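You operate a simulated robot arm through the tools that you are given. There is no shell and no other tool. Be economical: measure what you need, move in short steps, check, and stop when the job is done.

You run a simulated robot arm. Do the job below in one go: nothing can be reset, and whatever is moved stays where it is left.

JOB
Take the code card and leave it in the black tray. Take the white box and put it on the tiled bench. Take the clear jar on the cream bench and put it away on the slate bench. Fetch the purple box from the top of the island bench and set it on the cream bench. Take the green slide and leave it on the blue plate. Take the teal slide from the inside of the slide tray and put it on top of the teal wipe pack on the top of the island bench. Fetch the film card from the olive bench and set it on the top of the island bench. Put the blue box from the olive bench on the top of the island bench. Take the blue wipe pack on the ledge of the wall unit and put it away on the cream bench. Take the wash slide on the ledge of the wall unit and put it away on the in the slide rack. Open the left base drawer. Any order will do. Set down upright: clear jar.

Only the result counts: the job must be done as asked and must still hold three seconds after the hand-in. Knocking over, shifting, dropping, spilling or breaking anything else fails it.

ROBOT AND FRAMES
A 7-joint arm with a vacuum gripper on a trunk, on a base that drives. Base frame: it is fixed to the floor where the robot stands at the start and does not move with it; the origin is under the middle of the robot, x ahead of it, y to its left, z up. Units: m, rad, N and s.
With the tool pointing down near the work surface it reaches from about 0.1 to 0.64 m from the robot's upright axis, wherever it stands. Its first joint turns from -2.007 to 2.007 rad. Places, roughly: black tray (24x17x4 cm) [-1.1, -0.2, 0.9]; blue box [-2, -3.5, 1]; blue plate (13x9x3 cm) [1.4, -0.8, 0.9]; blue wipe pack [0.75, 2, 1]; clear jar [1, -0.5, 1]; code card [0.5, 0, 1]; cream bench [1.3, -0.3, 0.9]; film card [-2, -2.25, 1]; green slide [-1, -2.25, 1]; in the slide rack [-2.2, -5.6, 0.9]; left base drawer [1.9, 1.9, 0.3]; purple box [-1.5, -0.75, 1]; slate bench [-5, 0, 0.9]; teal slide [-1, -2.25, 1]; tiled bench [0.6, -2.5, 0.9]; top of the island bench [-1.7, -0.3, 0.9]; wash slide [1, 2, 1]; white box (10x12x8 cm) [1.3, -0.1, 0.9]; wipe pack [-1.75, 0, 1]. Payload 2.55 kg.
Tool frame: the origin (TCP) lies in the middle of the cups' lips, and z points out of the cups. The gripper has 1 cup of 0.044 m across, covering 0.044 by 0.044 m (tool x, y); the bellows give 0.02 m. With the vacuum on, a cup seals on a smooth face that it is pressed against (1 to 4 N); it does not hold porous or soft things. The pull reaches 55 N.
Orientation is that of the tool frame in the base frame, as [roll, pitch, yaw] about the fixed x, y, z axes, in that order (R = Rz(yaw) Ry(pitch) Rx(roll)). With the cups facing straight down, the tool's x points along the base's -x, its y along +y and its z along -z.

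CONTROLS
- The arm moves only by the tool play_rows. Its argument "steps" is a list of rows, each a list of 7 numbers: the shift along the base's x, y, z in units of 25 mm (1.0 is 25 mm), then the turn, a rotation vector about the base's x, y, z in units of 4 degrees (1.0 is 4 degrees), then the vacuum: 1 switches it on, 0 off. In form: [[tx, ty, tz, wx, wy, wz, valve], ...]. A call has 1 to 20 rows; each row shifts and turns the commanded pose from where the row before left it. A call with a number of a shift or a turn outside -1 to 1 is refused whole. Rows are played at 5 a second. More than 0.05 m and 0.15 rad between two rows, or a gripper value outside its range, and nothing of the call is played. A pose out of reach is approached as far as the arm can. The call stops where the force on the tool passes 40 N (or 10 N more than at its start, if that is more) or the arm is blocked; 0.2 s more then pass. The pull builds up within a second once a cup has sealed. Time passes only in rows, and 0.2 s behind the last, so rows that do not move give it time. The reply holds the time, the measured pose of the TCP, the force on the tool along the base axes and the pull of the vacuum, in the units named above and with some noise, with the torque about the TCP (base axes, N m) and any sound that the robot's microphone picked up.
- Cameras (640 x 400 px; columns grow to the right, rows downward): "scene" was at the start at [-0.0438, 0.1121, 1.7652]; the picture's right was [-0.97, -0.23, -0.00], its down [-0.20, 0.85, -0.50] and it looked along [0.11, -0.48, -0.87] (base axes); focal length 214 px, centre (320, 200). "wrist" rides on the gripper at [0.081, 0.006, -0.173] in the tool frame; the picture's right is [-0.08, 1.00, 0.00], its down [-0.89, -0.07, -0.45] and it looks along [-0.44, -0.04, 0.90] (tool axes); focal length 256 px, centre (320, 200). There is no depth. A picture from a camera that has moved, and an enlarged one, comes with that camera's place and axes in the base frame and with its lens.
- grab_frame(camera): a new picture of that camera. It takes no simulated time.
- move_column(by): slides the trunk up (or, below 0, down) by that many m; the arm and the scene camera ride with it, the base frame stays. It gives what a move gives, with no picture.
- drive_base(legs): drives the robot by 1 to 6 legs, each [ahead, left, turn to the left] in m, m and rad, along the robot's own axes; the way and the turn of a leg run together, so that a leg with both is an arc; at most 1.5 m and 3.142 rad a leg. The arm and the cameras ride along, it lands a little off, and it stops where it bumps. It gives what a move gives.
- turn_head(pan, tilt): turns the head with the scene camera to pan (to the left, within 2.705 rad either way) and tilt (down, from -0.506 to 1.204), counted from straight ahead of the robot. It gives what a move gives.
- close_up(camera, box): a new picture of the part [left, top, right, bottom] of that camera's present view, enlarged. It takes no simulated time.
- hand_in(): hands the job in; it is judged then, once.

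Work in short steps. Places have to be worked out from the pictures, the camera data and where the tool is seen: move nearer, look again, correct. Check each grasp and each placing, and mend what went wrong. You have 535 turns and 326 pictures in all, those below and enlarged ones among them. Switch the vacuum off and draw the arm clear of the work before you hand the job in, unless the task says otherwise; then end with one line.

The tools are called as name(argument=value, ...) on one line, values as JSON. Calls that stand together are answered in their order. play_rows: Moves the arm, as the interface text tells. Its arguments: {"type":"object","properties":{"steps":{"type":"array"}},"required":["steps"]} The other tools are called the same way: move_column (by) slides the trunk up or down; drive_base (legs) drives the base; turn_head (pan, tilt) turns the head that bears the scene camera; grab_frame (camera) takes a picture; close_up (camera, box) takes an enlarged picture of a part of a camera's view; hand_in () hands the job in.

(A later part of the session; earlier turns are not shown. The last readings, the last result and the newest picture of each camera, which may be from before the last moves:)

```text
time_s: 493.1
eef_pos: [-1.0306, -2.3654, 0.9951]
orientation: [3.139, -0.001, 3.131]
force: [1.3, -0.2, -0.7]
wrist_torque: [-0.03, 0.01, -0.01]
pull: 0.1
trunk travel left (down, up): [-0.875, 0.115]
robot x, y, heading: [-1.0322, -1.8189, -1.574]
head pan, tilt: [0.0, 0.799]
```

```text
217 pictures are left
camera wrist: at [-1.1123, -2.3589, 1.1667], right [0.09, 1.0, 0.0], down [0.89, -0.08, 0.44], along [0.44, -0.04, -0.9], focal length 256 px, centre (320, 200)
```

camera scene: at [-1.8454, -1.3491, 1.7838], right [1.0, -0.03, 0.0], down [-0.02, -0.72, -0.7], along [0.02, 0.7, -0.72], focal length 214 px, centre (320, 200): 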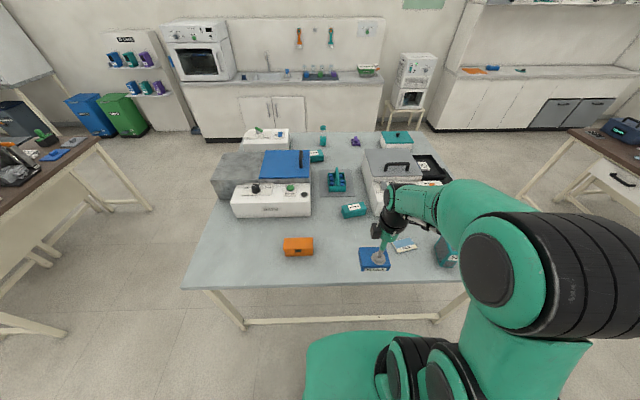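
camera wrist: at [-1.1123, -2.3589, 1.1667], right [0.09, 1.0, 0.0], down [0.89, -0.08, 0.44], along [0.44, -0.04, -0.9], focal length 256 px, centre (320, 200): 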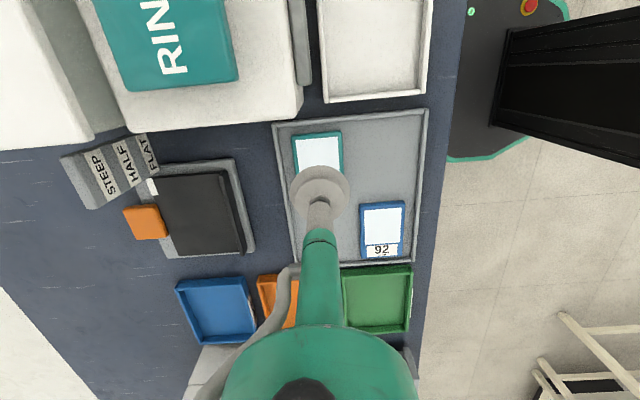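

The RINSE device is close to the wrist camera mount; check its height from the head camera.

turn_head(pan=0, tilt=1.0)

close_up(camera="scene", box=[280, 120, 480, 245])

```text
time_s: 493.8
eef_pos: [-1.0321, -2.366, 0.9958]
orientation: [3.14, -0.002, 3.13]
force: [-0.3, -0.2, -0.2]
wrist_torque: [-0.05, -0.01, -0.03]
pull: 0.0
trunk travel left (down, up): [-0.875, 0.115]
robot x, y, heading: [-1.0314, -1.8203, -1.58]
head pan, tilt: [0.0, 1.0]
```

```text
3.20 times, centred on (380, 182) of scene
camera zoom: at [-0.8552, -1.8315, 1.7687], right [-1.0, 0.0, 0.0], down [0.0, 0.84, -0.54], along [0.0, -0.54, -0.84], focal length 686 px, centre (128, 256)
```

zoom: 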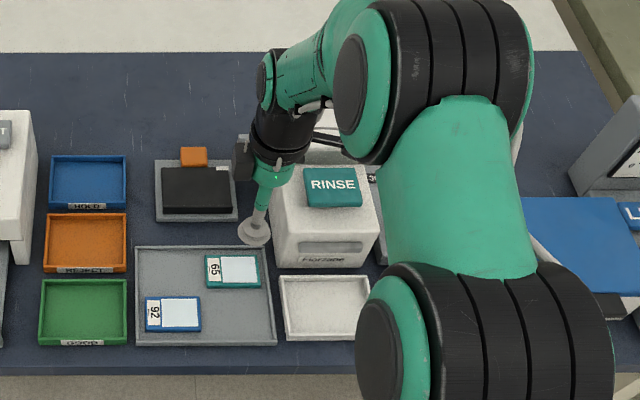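

Device top is ≈0.97–0.99, well below the camera mount at grasp height. Descend, press, then vacuum.

play_rows(steps=[[0, -0.1, -1, 0, 0, 0, 0], [0, 0, -1, 0, 0, 0, 0], [0, 0, -0.6, 0, 0, 0, 0], [0, 0, -0.3, 0, 0, 0, 1], [0, 0, 0, 0, 0, 0, 1]])

play_rows(steps=[[0, 0, -0.15, 0, 0, 0, 1], [0, 0, -0.15, 0, 0, 0, 1], [0, 0, -0.15, 0, 0, 0, 1], [0, 0, 0, 0, 0, 0, 1]])

```text
time_s: 495.0
eef_pos: [-1.0328, -2.3695, 0.9243]
orientation: [-3.141, -0.001, 3.132]
force: [0.2, -0.7, -0.4]
wrist_torque: [0.02, 0.0, 0.01]
pull: 0.1
trunk travel left (down, up): [-0.875, 0.115]
robot x, y, heading: [-1.032, -1.8216, -1.577]
head pan, tilt: [0.0, 1.0]
```

```text
time_s: 496.0
eef_pos: [-1.0328, -2.3697, 0.9094]
orientation: [3.14, -0.002, 3.13]
force: [-0.3, 0.7, 0.8]
wrist_torque: [0.0, -0.01, 0.0]
pull: 0.1
trunk travel left (down, up): [-0.875, 0.115]
robot x, y, heading: [-1.0331, -1.823, -1.579]
head pan, tilt: [0.0, 1.0]
```

play_rows(steps=[[0, 0, -0.12, 0, 0, 0, 1], [0, 0, -0.12, 0, 0, 0, 1], [0, 0, -0.12, 0, 0, 0, 1], [0, 0, 0, 0, 0, 0, 1]])

```text
time_s: 497.0
eef_pos: [-1.033, -2.3695, 0.9028]
orientation: [3.14, -0.004, 3.132]
force: [0.4, 0.2, -0.3]
wrist_torque: [-0.02, -0.02, 0.01]
pull: 55.0
trunk travel left (down, up): [-0.875, 0.115]
robot x, y, heading: [-1.0365, -1.8209, -1.576]
head pan, tilt: [0.0, 1.0]
```

Sealed. Lift, retract, then drive around to the +y side of the island.

play_rows(steps=[[0, 0, 0.5, 0, 0, 0, 1], [0, 0, 1, 0, 0, 0, 1], [0, 0, 1, 0, 0, 0, 1], [0, 0, 1, 0, 0, 0, 1], [0, 0.3, 1, 0, 0, 0, 1], [0, 0.5, 1, 0, 0, 0, 1], [0, 1, 1, 0, 0, 0, 1], [0, 1, 1, 0, 0, 0, 1], [0, 1, 1, 0, 0, 0, 1], [0, 1, 1, 0, 0, 0, 1], [0, 1, 1, 0, 0, 0, 1], [0, 1, 0, 0, 0, 0, 1], [0, 1, 0, 0, 0, 0, 1]])

drive_base(legs=[[-0.3, 0, 0.006], [0, 0.76, 0]])

grab_frame(camera="wrist")

```text
time_s: 499.8
eef_pos: [-1.0351, -2.1732, 1.1636]
orientation: [-3.141, -0.003, 3.13]
force: [-0.3, -0.5, -1.0]
wrist_torque: [-0.01, 0.01, 0.0]
pull: 55.0
trunk travel left (down, up): [-0.875, 0.115]
robot x, y, heading: [-1.0338, -1.8222, -1.575]
head pan, tilt: [0.0, 1.0]
```

```text
time_s: 505.5
eef_pos: [-0.2832, -1.8789, 1.164]
orientation: [3.139, -0.002, 3.129]
force: [-0.7, -0.1, -1.0]
wrist_torque: [0.02, 0.03, -0.01]
pull: 55.0
trunk travel left (down, up): [-0.875, 0.115]
robot x, y, heading: [-0.2798, -1.5259, -1.575]
head pan, tilt: [0.0, 1.0]
```

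```text
215 pictures are left
camera wrist: at [-0.364, -1.8712, 1.3352], right [0.09, 1.0, 0.0], down [0.89, -0.08, 0.44], along [0.44, -0.04, -0.9], focal length 256 px, centre (320, 200)
```

wrist: 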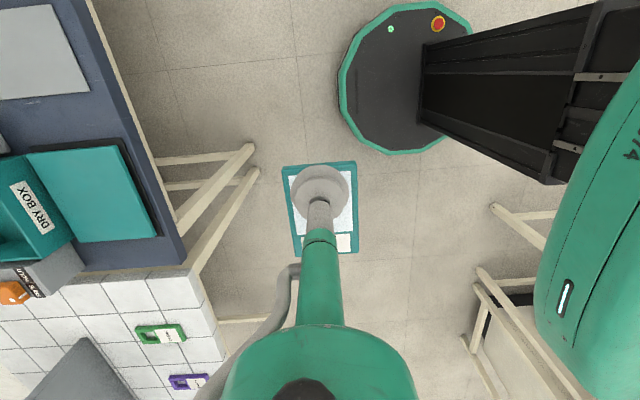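

Teal slide held. Continue: back through the gap, then along the +y side of the island.

drive_base(legs=[[-1.5, 0, 0.004], [-0.9, 0, 0], [0, -1.5, 0]])

turn_head(pan=0, tilt=0.85)

grab_frame(camera="scene")

```text
time_s: 524.0
eef_pos: [-1.7412, 0.5115, 1.1634]
orientation: [3.141, -0.002, 3.125]
force: [-0.3, -0.6, -0.8]
wrist_torque: [-0.02, 0.0, -0.02]
pull: 54.8
trunk travel left (down, up): [-0.875, 0.115]
robot x, y, heading: [-1.7367, 0.8654, -1.588]
head pan, tilt: [0.0, 1.0]
```

```text
time_s: 524.7
eef_pos: [-1.741, 0.5115, 1.1637]
orientation: [3.141, -0.002, 3.124]
force: [0.3, 0.2, -1.1]
wrist_torque: [-0.04, -0.03, -0.04]
pull: 54.7
trunk travel left (down, up): [-0.875, 0.115]
robot x, y, heading: [-1.7343, 0.8665, -1.585]
head pan, tilt: [0.0, 0.85]
```

```text
214 pictures are left
camera scene: at [-1.5587, 0.845, 1.7798], right [-1.0, 0.01, 0.0], down [0.01, 0.75, -0.66], along [-0.01, -0.66, -0.75], focal length 214 px, centre (320, 200)
```

scene: 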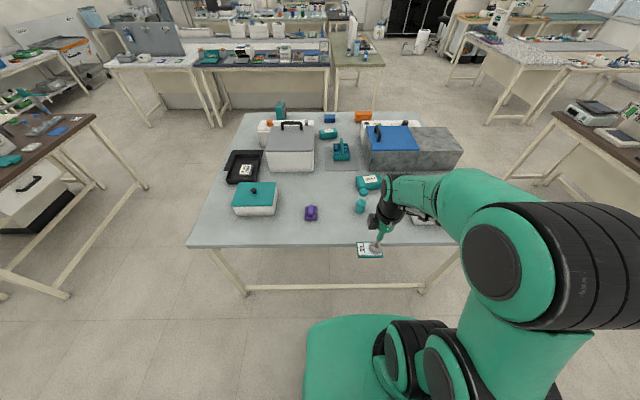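

The target wipe pack is at ≈[−1.84, −0.03…−0.1] with a bottle in front. I raise the trunk for more reach and drive closer to y≈0.61, x≈−1.84.

move_column(by=0.1)

drive_base(legs=[[0, -0.1, 0.014], [0.25, 0, 0]])

grab_frame(camera="wrist")

grab_frame(camera="scene")

```text
time_s: 526.0
eef_pos: [-1.7413, 0.5111, 1.2646]
orientation: [3.139, -0.002, 3.123]
force: [-0.5, -0.5, 0.0]
wrist_torque: [0.01, 0.0, 0.01]
pull: 55.0
trunk travel left (down, up): [-0.975, 0.015]
robot x, y, heading: [-1.7357, 0.865, -1.585]
head pan, tilt: [0.0, 0.85]
```

```text
time_s: 528.6
eef_pos: [-1.8345, 0.2633, 1.2635]
orientation: [-3.14, -0.001, 3.14]
force: [-0.6, 0.2, 0.0]
wrist_torque: [0.01, -0.01, 0.0]
pull: 55.0
trunk travel left (down, up): [-0.975, 0.015]
robot x, y, heading: [-1.8386, 0.6168, -1.565]
head pan, tilt: [0.0, 0.85]
```

```text
213 pictures are left
camera wrist: at [-1.9162, 0.2697, 1.4354], right [0.08, 1.0, 0.0], down [0.89, -0.07, 0.44], along [0.44, -0.04, -0.9], focal length 256 px, centre (320, 200)
```

wrist: 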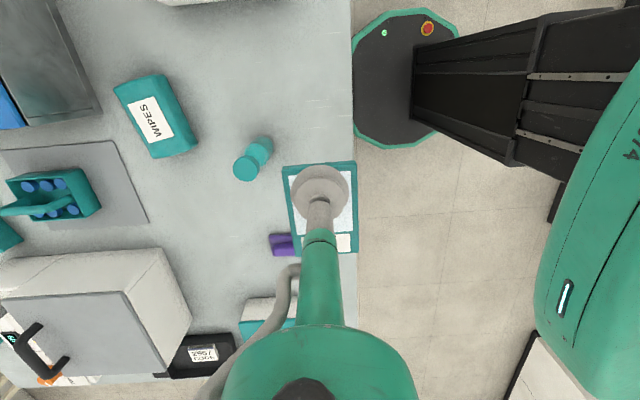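

```text
212 pictures are left
camera scene: at [-1.6587, 0.5991, 1.8798], right [-1.0, 0.0, 0.0], down [0.0, 0.75, -0.66], along [0.0, -0.66, -0.75], focal length 214 px, centre (320, 200)
```

scene: 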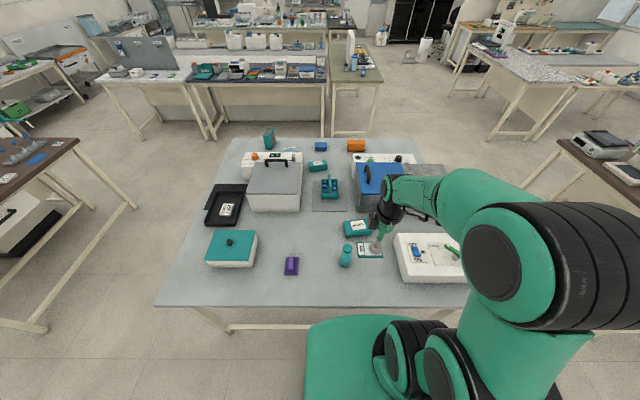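

Pack ≈[−1.87, −0.04]. Creep 5 cm closer and reach out over it, staying high.

drive_base(legs=[[0.05, 0, 0]])

play_rows(steps=[[-0.1, -1, 0, 0, 0, 0, 1], [-0.1, -1, 0, 0, 0, 0, 1], [-0.1, -1, -0.3, 0, 0, 0, 1], [-0.1, -1, -0.3, 0, 0, 0, 1], [-0.1, -1, -0.3, 0, 0, 0, 1], [-0.1, -1, -0.4, 0, 0, 0, 1], [-0.1, -1, -0.4, 0, 0, 0, 1], [-0.1, -1, -0.4, 0, 0, 0, 1], [-0.1, -1, -1, 0, 0, 0, 1], [-0.1, -0.6, -1, 0, 0, 0, 1], [0, 0, -1, 0, 0, 0, 1], [0, 0, -1, 0, 0, 0, 1]])

grab_frame(camera="wrist")

```text
time_s: 529.5
eef_pos: [-1.8356, 0.2161, 1.2641]
orientation: [-3.14, -0.002, -3.141]
force: [0.8, -0.3, -0.9]
wrist_torque: [0.0, 0.03, 0.01]
pull: 55.7
trunk travel left (down, up): [-0.975, 0.015]
robot x, y, heading: [-1.836, 0.5682, -1.568]
head pan, tilt: [0.0, 0.85]
```

```text
time_s: 532.1
eef_pos: [-1.8611, -0.0262, 1.1104]
orientation: [3.141, -0.003, 3.141]
force: [-0.7, 0.1, -0.3]
wrist_torque: [0.0, 0.01, -0.02]
pull: 55.6
trunk travel left (down, up): [-0.975, 0.015]
robot x, y, heading: [-1.8354, 0.5675, -1.565]
head pan, tilt: [0.0, 0.85]
```

```text
211 pictures are left
camera wrist: at [-1.942, -0.0183, 1.2822], right [0.08, 1.0, 0.0], down [0.89, -0.07, 0.44], along [0.44, -0.03, -0.9], focal length 256 px, centre (320, 200)
```

wrist: 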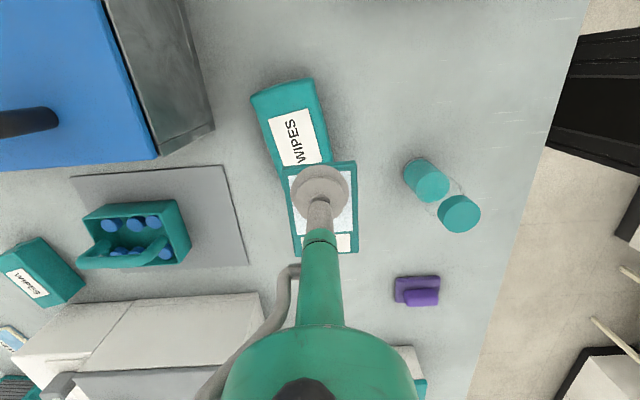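

Pack centre ≈[−1.883, −0.056]. Align (+12° about z) and move the slide over it, lowering.

play_rows(steps=[[-0.4, -0.4, -0.5, 0, 0, 1, 1], [-0.4, -0.4, -0.5, 0, 0, 1, 1], [-0.4, -0.4, -0.5, 0, 0, 1, 1], [0, 0, -0.6, 0, 0, 0, 1], [0, 0, 0, 0, 0, 0, 1]])

grab_frame(camera="wrist")

```text
time_s: 533.4
eef_pos: [-1.892, -0.0553, 1.0593]
orientation: [3.141, -0.002, -2.933]
force: [-0.3, 0.1, -1.5]
wrist_torque: [-0.02, -0.01, 0.0]
pull: 55.1
trunk travel left (down, up): [-0.975, 0.015]
robot x, y, heading: [-1.8382, 0.5704, -1.565]
head pan, tilt: [0.0, 0.85]
```

```text
210 pictures are left
camera wrist: at [-1.9725, -0.0651, 1.2311], right [-0.13, 0.99, 0.0], down [0.89, 0.12, 0.44], along [0.44, 0.06, -0.9], focal length 256 px, centre (320, 200)
```

wrist: 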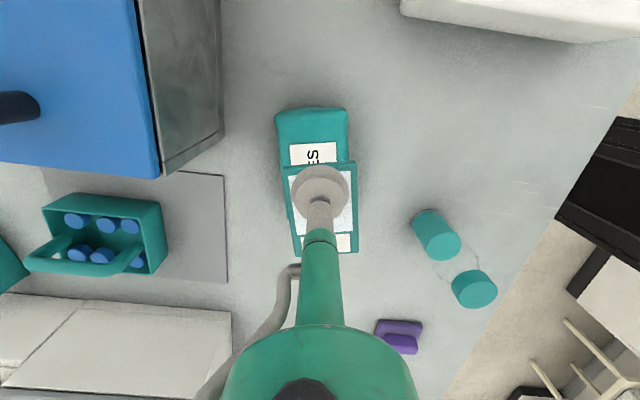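

Aligned. Lower towards the pack in steps.

play_rows(steps=[[0, 0, -0.8, 0, 0, 0, 1], [0, 0, -0.8, 0, 0, 0, 1], [0, 0, -0.6, 0, 0, 0, 1], [0, 0, -0.4, 0, 0, 0, 1], [0, 0, 0, 0, 0, 0, 1]])

grab_frame(camera="wrist")

```text
time_s: 534.5
eef_pos: [-1.89, -0.0549, 0.9937]
orientation: [-3.141, -0.003, -2.931]
force: [-0.7, 0.3, 0.8]
wrist_torque: [0.01, 0.0, 0.02]
pull: 54.9
trunk travel left (down, up): [-0.975, 0.015]
robot x, y, heading: [-1.8361, 0.5674, -1.564]
head pan, tilt: [0.0, 0.85]
```

```text
209 pictures are left
camera wrist: at [-1.9707, -0.0656, 1.1658], right [-0.13, 0.99, 0.0], down [0.89, 0.12, 0.44], along [0.44, 0.06, -0.9], focal length 256 px, centre (320, 200)
```

wrist: 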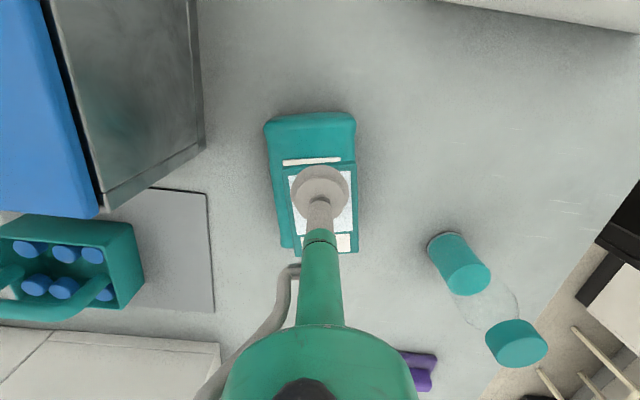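

play_rows(steps=[[0, -0.15, -0.3, 0, 0, 0, 1], [0, 0, -0.3, 0, 0, 0, 1], [0, 0, -0.2, 0, 0, 0, 1], [0, 0, 0, 0, 0, 0, 1]])

play_rows(steps=[[0, 0, -0.15, 0, 0, 0, 1], [0, 0, -0.15, 0, 0, 0, 1], [0, 0, 0, 0, 0, 0, 1]])

play_rows(steps=[[0, 0, -0.1, 0, 0, 0, 1], [0, 0, -0.1, 0, 0, 0, 1], [0, 0, 0, 0, 0, 0, 1]])

```text
time_s: 535.5
eef_pos: [-1.8887, -0.0586, 0.9733]
orientation: [-3.141, -0.001, -2.933]
force: [0.4, 0.2, -0.5]
wrist_torque: [0.0, 0.0, 0.0]
pull: 55.0
trunk travel left (down, up): [-0.975, 0.015]
robot x, y, heading: [-1.839, 0.5674, -1.565]
head pan, tilt: [0.0, 0.85]
```

```text
time_s: 536.4
eef_pos: [-1.8904, -0.0577, 0.9673]
orientation: [-3.142, -0.001, -2.932]
force: [-0.9, -0.1, -0.1]
wrist_torque: [0.0, -0.02, 0.01]
pull: 55.1
trunk travel left (down, up): [-0.975, 0.015]
robot x, y, heading: [-1.8377, 0.5668, -1.564]
head pan, tilt: [0.0, 0.85]
```

```text
time_s: 537.1
eef_pos: [-1.8905, -0.0587, 0.9613]
orientation: [3.14, -0.002, -2.932]
force: [0.2, -0.7, -1.0]
wrist_torque: [0.03, 0.04, 0.01]
pull: 54.7
trunk travel left (down, up): [-0.975, 0.015]
robot x, y, heading: [-1.8343, 0.5687, -1.567]
head pan, tilt: [0.0, 0.85]
```

play_rows(steps=[[0, 0, -0.12, 0, 0, 0, 1], [0, 0, -0.12, 0, 0, 0, 1], [0, 0, 0, 0, 0, 0, 1]])

grab_frame(camera="wrist")

```text
time_s: 538.0
eef_pos: [-1.891, -0.0581, 0.9558]
orientation: [3.142, -0.001, -2.931]
force: [0.8, 0.2, -0.7]
wrist_torque: [0.01, 0.04, 0.02]
pull: 54.5
trunk travel left (down, up): [-0.975, 0.015]
robot x, y, heading: [-1.832, 0.5708, -1.568]
head pan, tilt: [0.0, 0.85]
```

```text
208 pictures are left
camera wrist: at [-1.9705, -0.0688, 1.1271], right [-0.13, 0.99, 0.0], down [0.89, 0.12, 0.44], along [0.44, 0.06, -0.9], focal length 256 px, centre (320, 200)
```

wrist: 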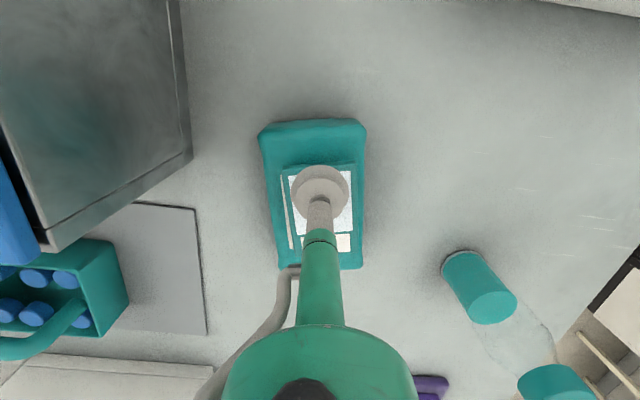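

play_rows(steps=[[-0.15, -0.2, -0.1, 0, 0, 0, 1], [0, 0, -0.12, 0, 0, 0, 1], [0, 0, 0, 0, 0, 0, 1]])

play_rows(steps=[[0, 0, -0.1, 0, 0, 0, 1], [0, 0, -0.1, 0, 0, 0, 1], [0, 0, 0, 0, 0, 0, 1]])

play_rows(steps=[[0, 0, -0.1, 0, 0, 0, 1], [0, 0, 0, 0, 0, 0, 1]])

```text
time_s: 538.8
eef_pos: [-1.8939, -0.0621, 0.9484]
orientation: [-3.141, -0.002, -2.931]
force: [0.0, 0.0, -0.7]
wrist_torque: [-0.01, 0.03, 0.02]
pull: 54.7
trunk travel left (down, up): [-0.975, 0.015]
robot x, y, heading: [-1.8362, 0.5683, -1.568]
head pan, tilt: [0.0, 0.85]
```

```text
time_s: 539.5
eef_pos: [-1.8936, -0.0624, 0.9439]
orientation: [3.14, 0.0, -2.933]
force: [0.1, 0.6, 0.0]
wrist_torque: [0.0, 0.01, -0.01]
pull: 54.9
trunk travel left (down, up): [-0.975, 0.015]
robot x, y, heading: [-1.8368, 0.5676, -1.562]
head pan, tilt: [0.0, 0.85]
```

```text
time_s: 540.1
eef_pos: [-1.8939, -0.0637, 0.9419]
orientation: [-3.141, -0.002, -2.933]
force: [0.3, -0.1, -0.9]
wrist_torque: [-0.02, 0.02, -0.01]
pull: 55.4
trunk travel left (down, up): [-0.975, 0.015]
robot x, y, heading: [-1.8362, 0.5678, -1.567]
head pan, tilt: [0.0, 0.85]
```

play_rows(steps=[[0, 0, -0.1, 0, 0, 0, 1], [0, 0, -0.1, 0, 0, 0, 1], [0, 0, 0, 0, 0, 0, 1]])

play_rows(steps=[[0, 0, -0.1, 0, 0, 0, 1], [0, 0, -0.1, 0, 0, 0, 1], [0, 0, 0, 0, 0, 0, 1]])

```text
time_s: 541.0
eef_pos: [-1.893, -0.0652, 0.9398]
orientation: [-3.136, -0.002, -2.932]
force: [0.0, 1.7, 11.7]
wrist_torque: [0.24, -0.24, 0.03]
pull: 55.1
trunk travel left (down, up): [-0.975, 0.015]
robot x, y, heading: [-1.8342, 0.5662, -1.561]
head pan, tilt: [0.0, 0.85]
```

```text
time_s: 541.8
eef_pos: [-1.8929, -0.0649, 0.9366]
orientation: [-3.133, -0.004, -2.931]
force: [-0.4, 1.3, 28.7]
wrist_torque: [0.41, -0.29, 0.01]
pull: 54.8
trunk travel left (down, up): [-0.975, 0.015]
robot x, y, heading: [-1.8356, 0.5706, -1.567]
head pan, tilt: [0.0, 0.85]
```

Contact on the pack. Ease up, release, and rise.

play_rows(steps=[[0, 0, 0.17, 0, 0, 0, 0], [0, 0, 0, 0, 0, 0, 0], [0, 0, 0, 0, 0, 0, 0], [0, 0, 0.2, 0, 0, 0, 0], [0, 0, 0.4, 0, 0, 0, 0], [0, 0, 0.8, 0, 0, 0, 0], [0, 0, 1, 0, 0, 0, 0], [0, 0, 1, 0, 0, 0, 0], [0, 0, 1, 0, 0, 0, 0], [0, 0, 1, 0, 0, 0, 0], [0, 0, 1, 0, 0, 0, 0]])

grab_frame(camera="wrist")

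```text
time_s: 544.1
eef_pos: [-1.8933, -0.0633, 1.0973]
orientation: [3.141, -0.001, -2.933]
force: [1.4, -1.0, -0.4]
wrist_torque: [-0.01, 0.01, 0.0]
pull: 0.0
trunk travel left (down, up): [-0.975, 0.015]
robot x, y, heading: [-1.8315, 0.5656, -1.562]
head pan, tilt: [0.0, 0.85]
```

```text
207 pictures are left
camera wrist: at [-1.9738, -0.0736, 1.2686], right [-0.13, 0.99, 0.0], down [0.89, 0.12, 0.44], along [0.44, 0.06, -0.9], focal length 256 px, centre (320, 200)
```

wrist: 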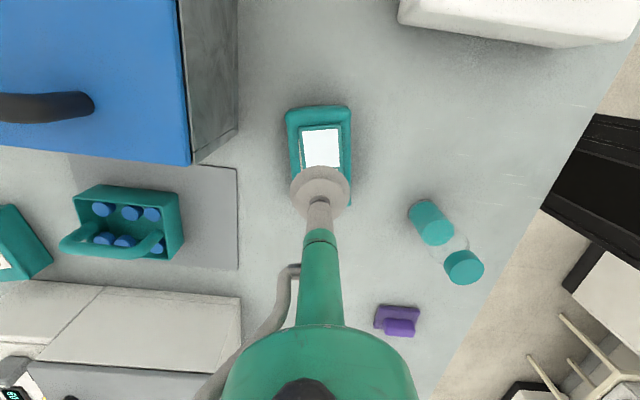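

Teal slide lies on the pack. Retract the arm and drive toward the wall unit on the +y wall.

play_rows(steps=[[0, 0, 1, 0, 0, 0, 0], [0, 0.5, 1, 0, 0, -1, 0], [0.3, 1, 1, 0, 0, -1, 0], [0.3, 1, 1, 0, 0, -1, 0], [0.3, 1, 1, 0, 0, 0, 0], [0.3, 1, 0.5, 0, 0, 0, 0], [0.3, 1, 0, 0, 0, 0, 0], [0.3, 1, 0, 0, 0, 0, 0], [0.2, 1, 0, 0, 0, 0, 0], [0, 1, 0, 0, 0, 0, 0], [0, 1, 0, 0, 0, 0, 0], [0, 1, 0, 0, 0, 0, 0]])

drive_base(legs=[[-0.38, 0, -0.008], [0, 1.5, 0], [0, 1.05, 0]])

```text
time_s: 546.8
eef_pos: [-1.8445, 0.1978, 1.2346]
orientation: [-3.14, -0.002, 3.141]
force: [0.1, -0.6, 0.3]
wrist_torque: [-0.03, 0.01, 0.03]
pull: 0.1
trunk travel left (down, up): [-0.975, 0.015]
robot x, y, heading: [-1.8354, 0.5698, -1.567]
head pan, tilt: [0.0, 0.85]
```

```text
time_s: 561.3
eef_pos: [0.7409, 0.6147, 1.2341]
orientation: [3.141, 0.0, -3.097]
force: [0.0, -0.1, 0.4]
wrist_torque: [0.0, 0.01, 0.01]
pull: 0.0
trunk travel left (down, up): [-0.975, 0.015]
robot x, y, heading: [0.732, 0.9858, -1.522]
head pan, tilt: [0.0, 0.85]
```

Turn to face the wall unit and look.

drive_base(legs=[[0, 0, 1.546], [0, 0, 1.546]])

grab_frame(camera="scene")

grab_frame(camera="wrist")

```text
time_s: 569.4
eef_pos: [0.7162, 1.3567, 1.2346]
orientation: [-3.142, -0.002, 0.062]
force: [1.9, 0.3, 0.2]
wrist_torque: [-0.02, 0.04, 0.0]
pull: 0.1
trunk travel left (down, up): [-0.975, 0.015]
robot x, y, heading: [0.731, 0.9842, 1.641]
head pan, tilt: [0.0, 0.85]
```

```text
206 pictures are left
camera scene: at [0.5549, 0.9916, 1.8798], right [1.0, 0.07, 0.0], down [0.05, -0.75, -0.66], along [-0.05, 0.66, -0.75], focal length 214 px, centre (320, 200)
```

scene: 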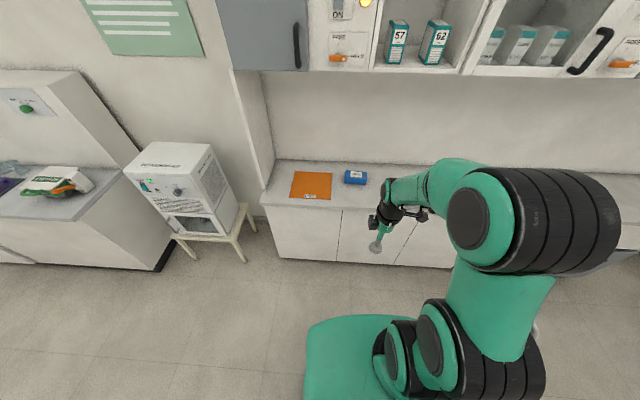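

```text
205 pictures are left
camera wrist: at [0.7956, 1.3559, 1.4058], right [-0.02, -1.0, 0.0], down [-0.9, 0.02, 0.44], along [-0.44, 0.01, -0.9], focal length 256 px, centre (320, 200)
```

wrist: 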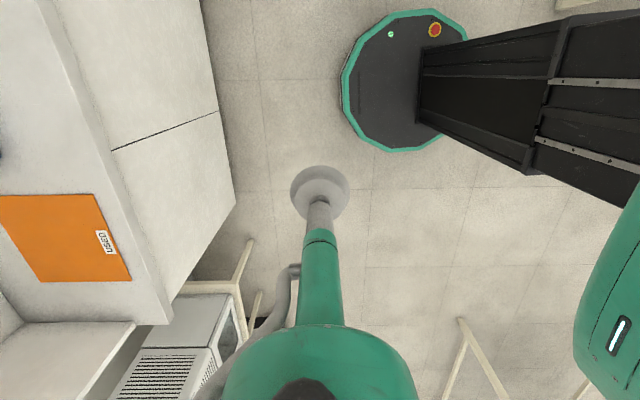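

Blue wipe pack at ≈[0.71, 2.04]; counter edge y≈1.79. Approach to y≈1.44.

drive_base(legs=[[0, 0, -0.07], [0.45, 0, 0]])

grab_frame(camera="wrist")

grab_frame(camera="scene")

```text
time_s: 572.5
eef_pos: [0.7411, 1.8053, 1.2345]
orientation: [3.141, -0.002, -0.005]
force: [0.2, -0.1, -0.3]
wrist_torque: [-0.02, 0.02, 0.05]
pull: 0.0
trunk travel left (down, up): [-0.975, 0.015]
robot x, y, heading: [0.7286, 1.4333, 1.571]
head pan, tilt: [0.0, 0.85]
```

```text
204 pictures are left
camera wrist: at [0.8207, 1.7987, 1.4059], right [-0.08, -1.0, 0.0], down [-0.89, 0.08, 0.44], along [-0.44, 0.04, -0.9], focal length 256 px, centre (320, 200)
```

wrist: 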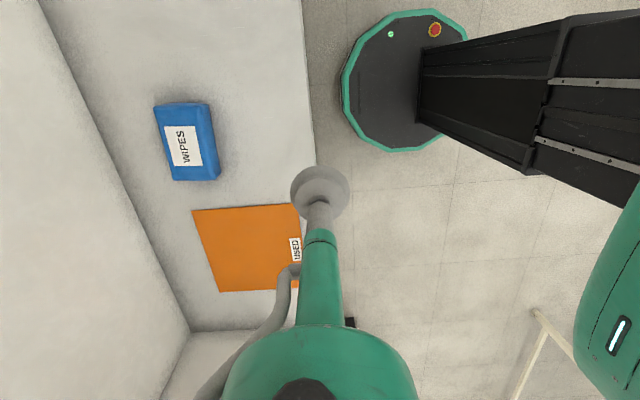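

```text
203 pictures are left
camera scene: at [0.5558, 1.4517, 1.8798], right [1.0, 0.0, 0.0], down [0.0, -0.75, -0.66], along [0.0, 0.66, -0.75], focal length 214 px, centre (320, 200)
```

scene: 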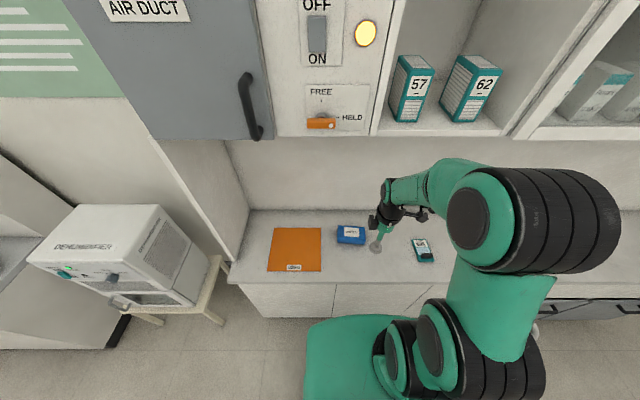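

Pack top ≈[0.727, 2.049]. Lower while reaching out under the wall cabinets.

play_rows(steps=[[0, 0, -1, 0, 0, 0, 0], [0, 0, -1, 0, 0, 0, 0], [0, 0.5, -1, 0, 0, 0, 0], [-0.1, 1, -1, 0, 0, 0, 0], [-0.1, 1, -0.5, 0, 0, 0, 0], [-0.1, 1, -0.5, 0, 0, 0, 0], [-0.1, 1, -0.3, 0, 0, 0, 0], [-0.1, 1, -0.3, 0, 0, 0, 0], [-0.1, 1, -0.3, 0, 0, 0, 0], [0, 1, -0.3, 0, 0, 0, 0], [0, 1, -0.3, 0, 0, 0, 0], [0, 1, -0.3, 0, 0, 0, 0], [0, 0, -0.3, 0, 0, 0, 0]])

grab_frame(camera="wrist")

```text
time_s: 575.3
eef_pos: [0.7268, 2.044, 1.0581]
orientation: [-3.141, -0.002, -0.005]
force: [0.0, 0.7, 0.0]
wrist_torque: [0.02, -0.03, 0.02]
pull: 0.1
trunk travel left (down, up): [-0.975, 0.015]
robot x, y, heading: [0.7342, 1.4334, 1.576]
head pan, tilt: [0.0, 0.85]
```

```text
202 pictures are left
camera wrist: at [0.8062, 2.0376, 1.2295], right [-0.08, -1.0, 0.0], down [-0.89, 0.08, 0.44], along [-0.44, 0.04, -0.9], focal length 256 px, centre (320, 200)
```

wrist: 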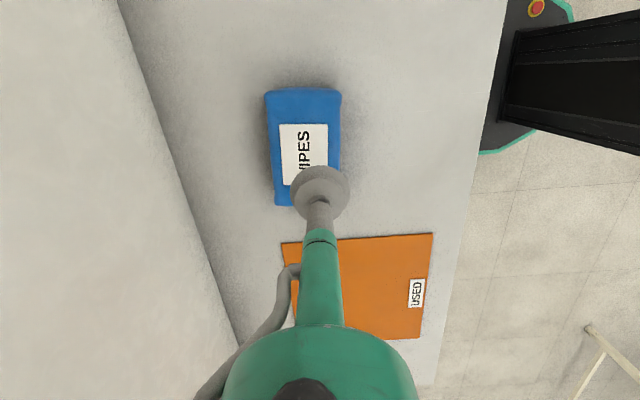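

Centre of label ≈[0.729, 2.061]. Shift and descend.

play_rows(steps=[[0.1, 0.65, -0.8, 0, 0, 0, 0], [0, 0, -1, 0, 0, 0, 0], [0, 0, -1, 0, 0, 0, 0], [0, 0, -0.7, 0, 0, 0, 1], [0, 0, -0.3, 0, 0, 0, 1], [0, 0, -0.2, 0, 0, 0, 1], [0, 0, 0, 0, 0, 0, 1]])

grab_frame(camera="wrist")

```text
time_s: 576.9
eef_pos: [0.7289, 2.059, 0.9565]
orientation: [-3.14, -0.003, -0.005]
force: [0.6, 0.2, 0.3]
wrist_torque: [0.01, -0.01, 0.01]
pull: 0.0
trunk travel left (down, up): [-0.975, 0.015]
robot x, y, heading: [0.7305, 1.4303, 1.574]
head pan, tilt: [0.0, 0.85]
```

```text
201 pictures are left
camera wrist: at [0.8088, 2.0527, 1.1285], right [-0.08, -1.0, 0.0], down [-0.89, 0.08, 0.44], along [-0.44, 0.04, -0.9], focal length 256 px, centre (320, 200)
```

wrist: 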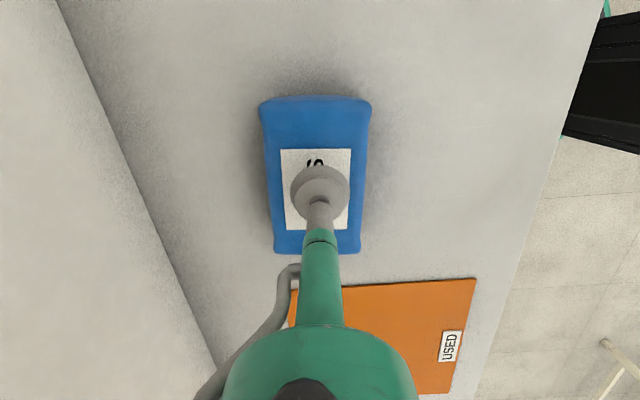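

play_rows(steps=[[0, 0, -0.15, 0, 0, 0, 1], [0, 0, -0.15, 0, 0, 0, 1], [0, 0, -0.15, 0, 0, 0, 1], [0, 0, 0, 0, 0, 0, 1]])

play_rows(steps=[[0, 0, -0.12, 0, 0, 0, 1], [0, 0, -0.12, 0, 0, 0, 1], [0, 0, -0.12, 0, 0, 0, 1], [0, 0, 0, 0, 0, 0, 1]])

```text
time_s: 577.9
eef_pos: [0.7282, 2.0575, 0.9452]
orientation: [3.141, -0.002, -0.006]
force: [-0.2, -0.3, 0.1]
wrist_torque: [0.03, 0.02, 0.01]
pull: 0.1
trunk travel left (down, up): [-0.975, 0.015]
robot x, y, heading: [0.733, 1.4342, 1.573]
head pan, tilt: [0.0, 0.85]
```

```text
time_s: 578.9
eef_pos: [0.7277, 2.0569, 0.9367]
orientation: [3.139, -0.002, -0.004]
force: [0.5, 0.7, 0.5]
wrist_torque: [-0.01, -0.04, 0.0]
pull: 55.2
trunk travel left (down, up): [-0.975, 0.015]
robot x, y, heading: [0.7318, 1.4354, 1.572]
head pan, tilt: [0.0, 0.85]
```

Sealed. Lift, retract, back away, and go to the left end of the cream bench.

play_rows(steps=[[0, 0, 0.5, 0, 0, 0, 1], [0, 0, 1, 0, 0, 0, 1], [0, 0, 1, 0, 0, 0, 1], [0, -0.5, 1, 0, 0, 0, 1], [0, -1, 0.5, 0, 0, 0, 1], [0, -1, 0.5, 0, 0, 0, 1], [0, -1, 0.5, 0, 0, 0, 1], [0, -1, 0.5, 0, 0, 0, 1], [0, -1, 1, 0, 0, 0, 1], [0, -1, 1, 0, 0, 0, 1], [0, -1, 1, 0, 0, 0, 1], [0, -1, 1, 0, 0, 0, 1], [0, -1, 0, 0, 0, 0, 1], [0, -1, 0, 0, 0, 0, 1]])

drive_base(legs=[[-0.4, 0, 0], [0, -0.48, 0], [0, 0, -1.571], [0, 0, -1.571]])

grab_frame(camera="scene")

```text
time_s: 581.9
eef_pos: [0.7279, 1.7964, 1.1727]
orientation: [-3.141, -0.002, -0.006]
force: [-0.2, -0.6, -3.0]
wrist_torque: [-0.02, -0.02, 0.0]
pull: 54.8
trunk travel left (down, up): [-0.975, 0.015]
robot x, y, heading: [0.7316, 1.4353, 1.579]
head pan, tilt: [0.0, 0.85]
```

```text
time_s: 594.6
eef_pos: [1.1899, 0.6709, 1.1741]
orientation: [-3.14, -0.002, 3.091]
force: [-0.1, -0.3, -1.7]
wrist_torque: [0.02, 0.0, -0.03]
pull: 54.3
trunk travel left (down, up): [-0.975, 0.015]
robot x, y, heading: [1.2011, 1.0342, -1.617]
head pan, tilt: [0.0, 0.85]
```

```text
200 pictures are left
camera scene: at [1.3788, 1.0093, 1.8798], right [-1.0, 0.04, 0.0], down [0.03, 0.75, -0.66], along [-0.03, -0.66, -0.75], focal length 214 px, centre (320, 200)
```

scene: 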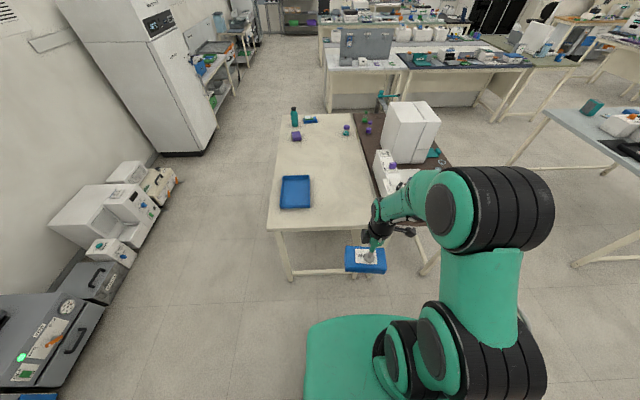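

Free area right of the blue tray, ≈[1.2, 0.12]. Zoom also on the purple-capped jar.

close_up(camera="scene", box=[280, 95, 390, 164])

drive_base(legs=[[0, 0, 0.046], [0.34, 0, 0]])

grab_frame(camera="wrist")

```text
5.80 times, centred on (335, 130) of scene
camera zoom: at [1.3788, 1.0093, 1.8798], right [-1.0, 0.04, 0.0], down [0.03, 0.75, -0.66], along [-0.03, -0.66, -0.75], focal length 1243 px, centre (233, 609)
```

zoom: 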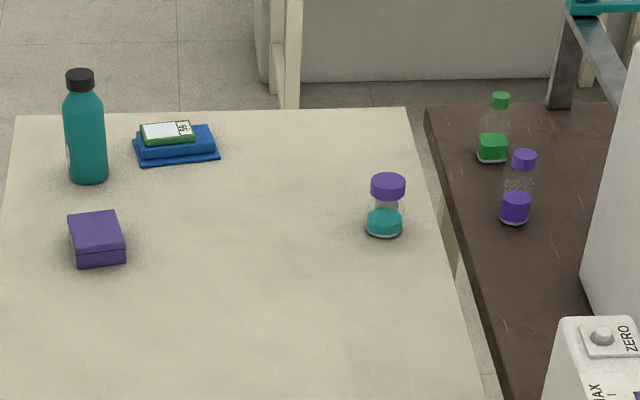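

```text
time_s: 597.3
eef_pos: [1.2034, 0.3344, 1.1722]
orientation: [3.139, -0.001, 3.133]
force: [0.1, -0.2, -2.5]
wrist_torque: [0.05, 0.01, 0.01]
pull: 54.9
trunk travel left (down, up): [-0.975, 0.015]
robot x, y, heading: [1.2001, 0.6953, -1.577]
head pan, tilt: [0.0, 0.85]
```

```text
198 pictures are left
camera wrist: at [1.1227, 0.3412, 1.3444], right [0.09, 1.0, 0.0], down [0.89, -0.08, 0.44], along [0.44, -0.04, -0.9], focal length 256 px, centre (320, 200)
```

wrist: 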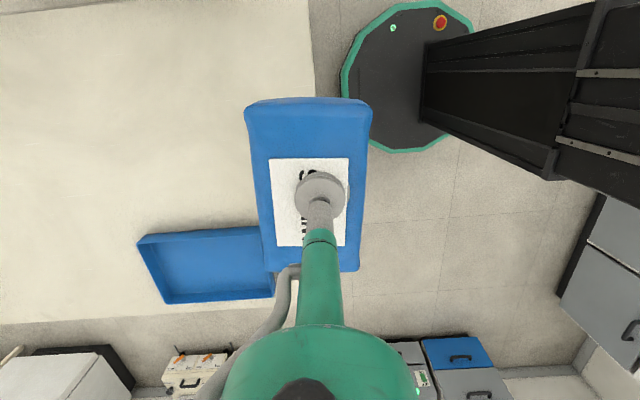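

The round clear jar with the purple cap at ≈[1.09, −0.59] on the cream bench (similar ones stand on the brown bench) is clearly the real target; the slider box must go back afterwards to its original pose (centre [1.326, −0.3525], yaw ~1.5°). Now place the blue wipe pack at ≈[1.2, 0.17].

play_rows(steps=[[0, -1, 0, 0, 0, 0, 1], [0, -1, 0, 0, 0, 0, 1], [0, -1, -1, 0, 0, 0, 1], [0, -1, -1, 0, 0, 0, 1], [0, -1, -1, 0, 0, 0, 1], [0, -1, -1, 0, 0, 0, 1], [0, -0.6, -1, 0, 0, 0, 1], [0, 0, -1, 0, 0, 0, 1], [0, 0, -1, 0, 0, 0, 1], [0, 0, -0.8, 0, 0, 0, 1], [0, 0, -0.4, 0, 0, 0, 1], [0, 0, 0, 0, 0, 0, 1]])

play_rows(steps=[[0, 0, -0.15, 0, 0, 0, 1], [0, 0, -0.15, 0, 0, 0, 1], [0, 0, -0.1, 0, 0, 0, 1], [0, 0, 0, 0, 0, 0, 1]])

grab_frame(camera="wrist")

```text
time_s: 599.9
eef_pos: [1.2022, 0.1701, 0.9674]
orientation: [-3.141, -0.002, 3.131]
force: [-1.1, -0.1, -2.2]
wrist_torque: [0.01, 0.04, -0.03]
pull: 54.8
trunk travel left (down, up): [-0.975, 0.015]
robot x, y, heading: [1.2015, 0.6974, -1.573]
head pan, tilt: [0.0, 0.85]
```

```text
time_s: 600.9
eef_pos: [1.2022, 0.1692, 0.9573]
orientation: [3.14, 0.0, 3.13]
force: [-0.3, -0.1, -2.6]
wrist_torque: [0.04, -0.01, 0.0]
pull: 55.1
trunk travel left (down, up): [-0.975, 0.015]
robot x, y, heading: [1.2018, 0.6985, -1.575]
head pan, tilt: [0.0, 0.85]
```

```text
197 pictures are left
camera wrist: at [1.122, 0.1765, 1.1294], right [0.09, 1.0, 0.0], down [0.89, -0.08, 0.44], along [0.44, -0.04, -0.9], focal length 256 px, centre (320, 200)
```

wrist: 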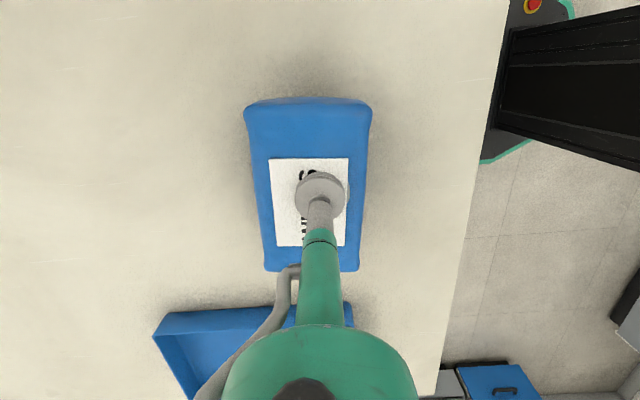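

play_rows(steps=[[0, 0, -0.2, 0, 0, 0, 1], [0, 0, -0.2, 0, 0, 0, 1], [0, 0, -0.15, 0, 0, 0, 1], [0, 0, 0, 0, 0, 0, 1]])

play_rows(steps=[[0, 0, -0.1, 0, 0, 0, 1], [0, 0, -0.1, 0, 0, 0, 1], [0, 0, 0, 0, 0, 0, 1]])

play_rows(steps=[[0, 0, -0.1, 0, 0, 0, 1], [0, 0, 0, 0, 0, 0, 1]])

```text
time_s: 601.9
eef_pos: [1.2041, 0.1684, 0.9448]
orientation: [3.139, -0.001, 3.132]
force: [1.1, -0.2, -3.0]
wrist_torque: [0.04, 0.03, 0.03]
pull: 54.8
trunk travel left (down, up): [-0.975, 0.015]
robot x, y, heading: [1.1998, 0.698, -1.573]
head pan, tilt: [0.0, 0.85]
```

```text
time_s: 602.7
eef_pos: [1.2026, 0.1674, 0.9385]
orientation: [3.139, -0.002, 3.131]
force: [0.3, -0.2, -3.4]
wrist_torque: [0.04, 0.03, 0.0]
pull: 55.2
trunk travel left (down, up): [-0.975, 0.015]
robot x, y, heading: [1.1995, 0.6936, -1.574]
head pan, tilt: [0.0, 0.85]
```

```text
time_s: 603.3
eef_pos: [1.2036, 0.1687, 0.9354]
orientation: [3.141, -0.001, 3.133]
force: [-0.2, 0.0, -2.6]
wrist_torque: [0.04, -0.01, -0.02]
pull: 55.0
trunk travel left (down, up): [-0.975, 0.015]
robot x, y, heading: [1.2016, 0.6991, -1.573]
head pan, tilt: [0.0, 0.85]
```

play_rows(steps=[[0, 0, -0.1, 0, 0, 0, 1], [0, 0, -0.1, 0, 0, 0, 1], [0, 0, 0, 0, 0, 0, 1]])

play_rows(steps=[[0, 0, -0.1, 0, 0, 0, 1], [0, 0, 0, 0, 0, 0, 1]])

```text
time_s: 604.1
eef_pos: [1.2045, 0.1677, 0.9314]
orientation: [3.142, -0.002, 3.132]
force: [-0.4, 0.9, -1.4]
wrist_torque: [-0.11, -0.08, -0.01]
pull: 55.0
trunk travel left (down, up): [-0.975, 0.015]
robot x, y, heading: [1.2012, 0.7003, -1.576]
head pan, tilt: [0.0, 0.85]
```

```text
time_s: 604.7
eef_pos: [1.2041, 0.1686, 0.9304]
orientation: [-3.139, -0.002, 3.131]
force: [-0.2, 1.6, 7.0]
wrist_torque: [-0.23, -0.38, 0.15]
pull: 54.7
trunk travel left (down, up): [-0.975, 0.015]
robot x, y, heading: [1.2042, 0.6969, -1.579]
head pan, tilt: [0.0, 0.85]
```

Contact. Release and rise.

play_rows(steps=[[0, 0, 0.05, 0, 0, 0, 0], [0, 0, 0, 0, 0, 0, 0], [0, 0, 0, 0, 0, 0, 0], [0, 0, 0.3, 0, 0, 0, 0], [0, 0, 0.5, 0, 0, 0, 0], [0, 0, 1, 0, 0, 0, 0], [0, 0, 1, 0, 0, 0, 0], [0, 0, 1, 0, 0, 0, 0], [0, 0, 1, 0, 0, 0, 0], [0, 0.5, 1, 0, 0, 0, 0], [0, 1, 1, 0, 0, 0, 0], [0, 1, 1, 0, 0, 0, 0], [0, 1, 1, 0, 0, 0, 0], [0, 1, 1, 0, 0, 0, 0], [0, 1, 0, 0, 0, 0, 0], [0, 1, 0, 0, 0, 0, 0]])

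grab_frame(camera="wrist")

```text
time_s: 608.1
eef_pos: [1.2031, 0.3308, 1.1764]
orientation: [3.141, -0.002, 3.132]
force: [-1.1, 0.1, 0.0]
wrist_torque: [-0.03, 0.0, -0.02]
pull: 0.0
trunk travel left (down, up): [-0.975, 0.015]
robot x, y, heading: [1.1996, 0.6943, -1.574]
head pan, tilt: [0.0, 0.85]
```

```text
196 pictures are left
camera wrist: at [1.1228, 0.3383, 1.3487], right [0.09, 1.0, 0.0], down [0.89, -0.08, 0.44], along [0.44, -0.04, -0.9], focal length 256 px, centre (320, 200)
```

wrist: 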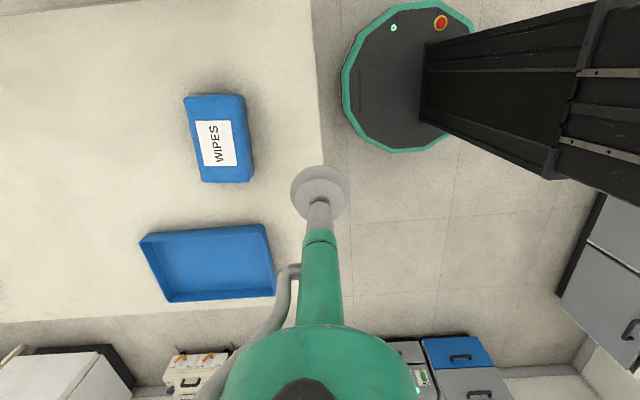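

Blue wipe pack placed. Now the drawer: back off, turn to the wall unit, and look at the base drawers.

drive_base(legs=[[-0.25, 0, 0], [0, 0, 1.571], [0, 0, 1.571], [0, -0.35, 0]])

grab_frame(camera="scene")

```text
time_s: 619.5
eef_pos: [1.5324, 1.3336, 1.1747]
orientation: [3.14, -0.002, 0.043]
force: [-0.6, 0.5, 0.6]
wrist_torque: [-0.01, 0.0, 0.0]
pull: 0.0
trunk travel left (down, up): [-0.975, 0.015]
robot x, y, heading: [1.556, 0.9654, 1.621]
head pan, tilt: [0.0, 0.85]
```

```text
195 pictures are left
camera scene: at [1.3778, 0.9746, 1.8798], right [1.0, 0.05, 0.0], down [0.04, -0.75, -0.66], along [-0.03, 0.66, -0.75], focal length 214 px, centre (320, 200)
```

scene: 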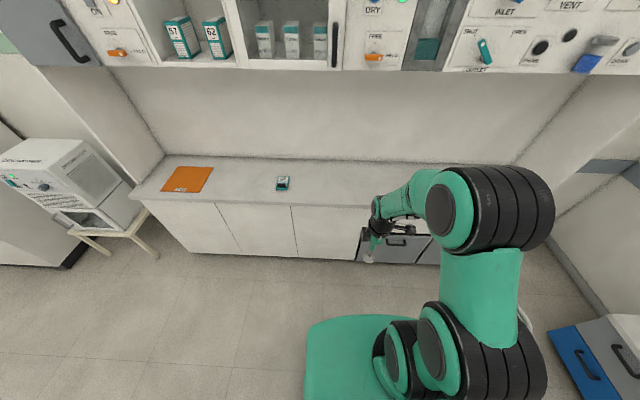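

Lower the trunk 0.5 m and look at the drawer fronts.

drive_base(legs=[[0, 0, -0.05]])

move_column(by=-0.5)

turn_head(pan=-0.25, tilt=0.6)

grab_frame(camera="scene")

```text
time_s: 620.3
eef_pos: [1.5503, 1.3323, 1.1761]
orientation: [3.14, -0.001, -0.007]
force: [0.4, -0.3, 0.1]
wrist_torque: [0.01, -0.02, -0.01]
pull: 0.1
trunk travel left (down, up): [-0.975, 0.015]
robot x, y, heading: [1.5542, 0.9654, 1.566]
head pan, tilt: [0.0, 0.85]
```

```text
refused: -0.5 is not a number from -0.4 to 0.4
```

```text
time_s: 621.1
eef_pos: [1.5514, 1.3338, 1.177]
orientation: [3.14, -0.003, -0.004]
force: [0.1, 0.3, -0.8]
wrist_torque: [0.01, 0.0, 0.0]
pull: 0.1
trunk travel left (down, up): [-0.975, 0.015]
robot x, y, heading: [1.5534, 0.9645, 1.57]
head pan, tilt: [-0.25, 0.6]
```

```text
194 pictures are left
camera scene: at [1.4005, 0.991, 1.9006], right [0.97, -0.25, 0.0], down [-0.14, -0.55, -0.82], along [0.2, 0.8, -0.57], focal length 214 px, centre (320, 200)
```

scene: 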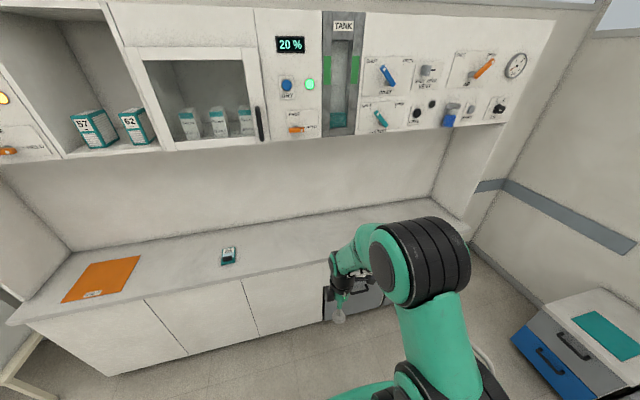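

move_column(by=-0.4)

grab_frame(camera="scene")

```text
time_s: 624.9
eef_pos: [1.5515, 1.3329, 0.7768]
orientation: [3.139, -0.001, -0.006]
force: [0.3, 0.3, 0.0]
wrist_torque: [-0.01, -0.03, 0.0]
pull: 0.0
trunk travel left (down, up): [-0.575, 0.415]
robot x, y, heading: [1.5556, 0.9651, 1.571]
head pan, tilt: [-0.25, 0.6]
```

```text
193 pictures are left
camera scene: at [1.4005, 0.9909, 1.5007], right [0.97, -0.25, 0.0], down [-0.14, -0.55, -0.83], along [0.2, 0.8, -0.56], focal length 214 px, centre (320, 200)
```

scene: 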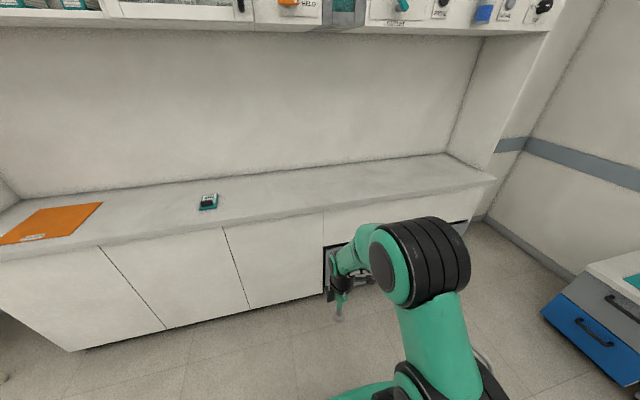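

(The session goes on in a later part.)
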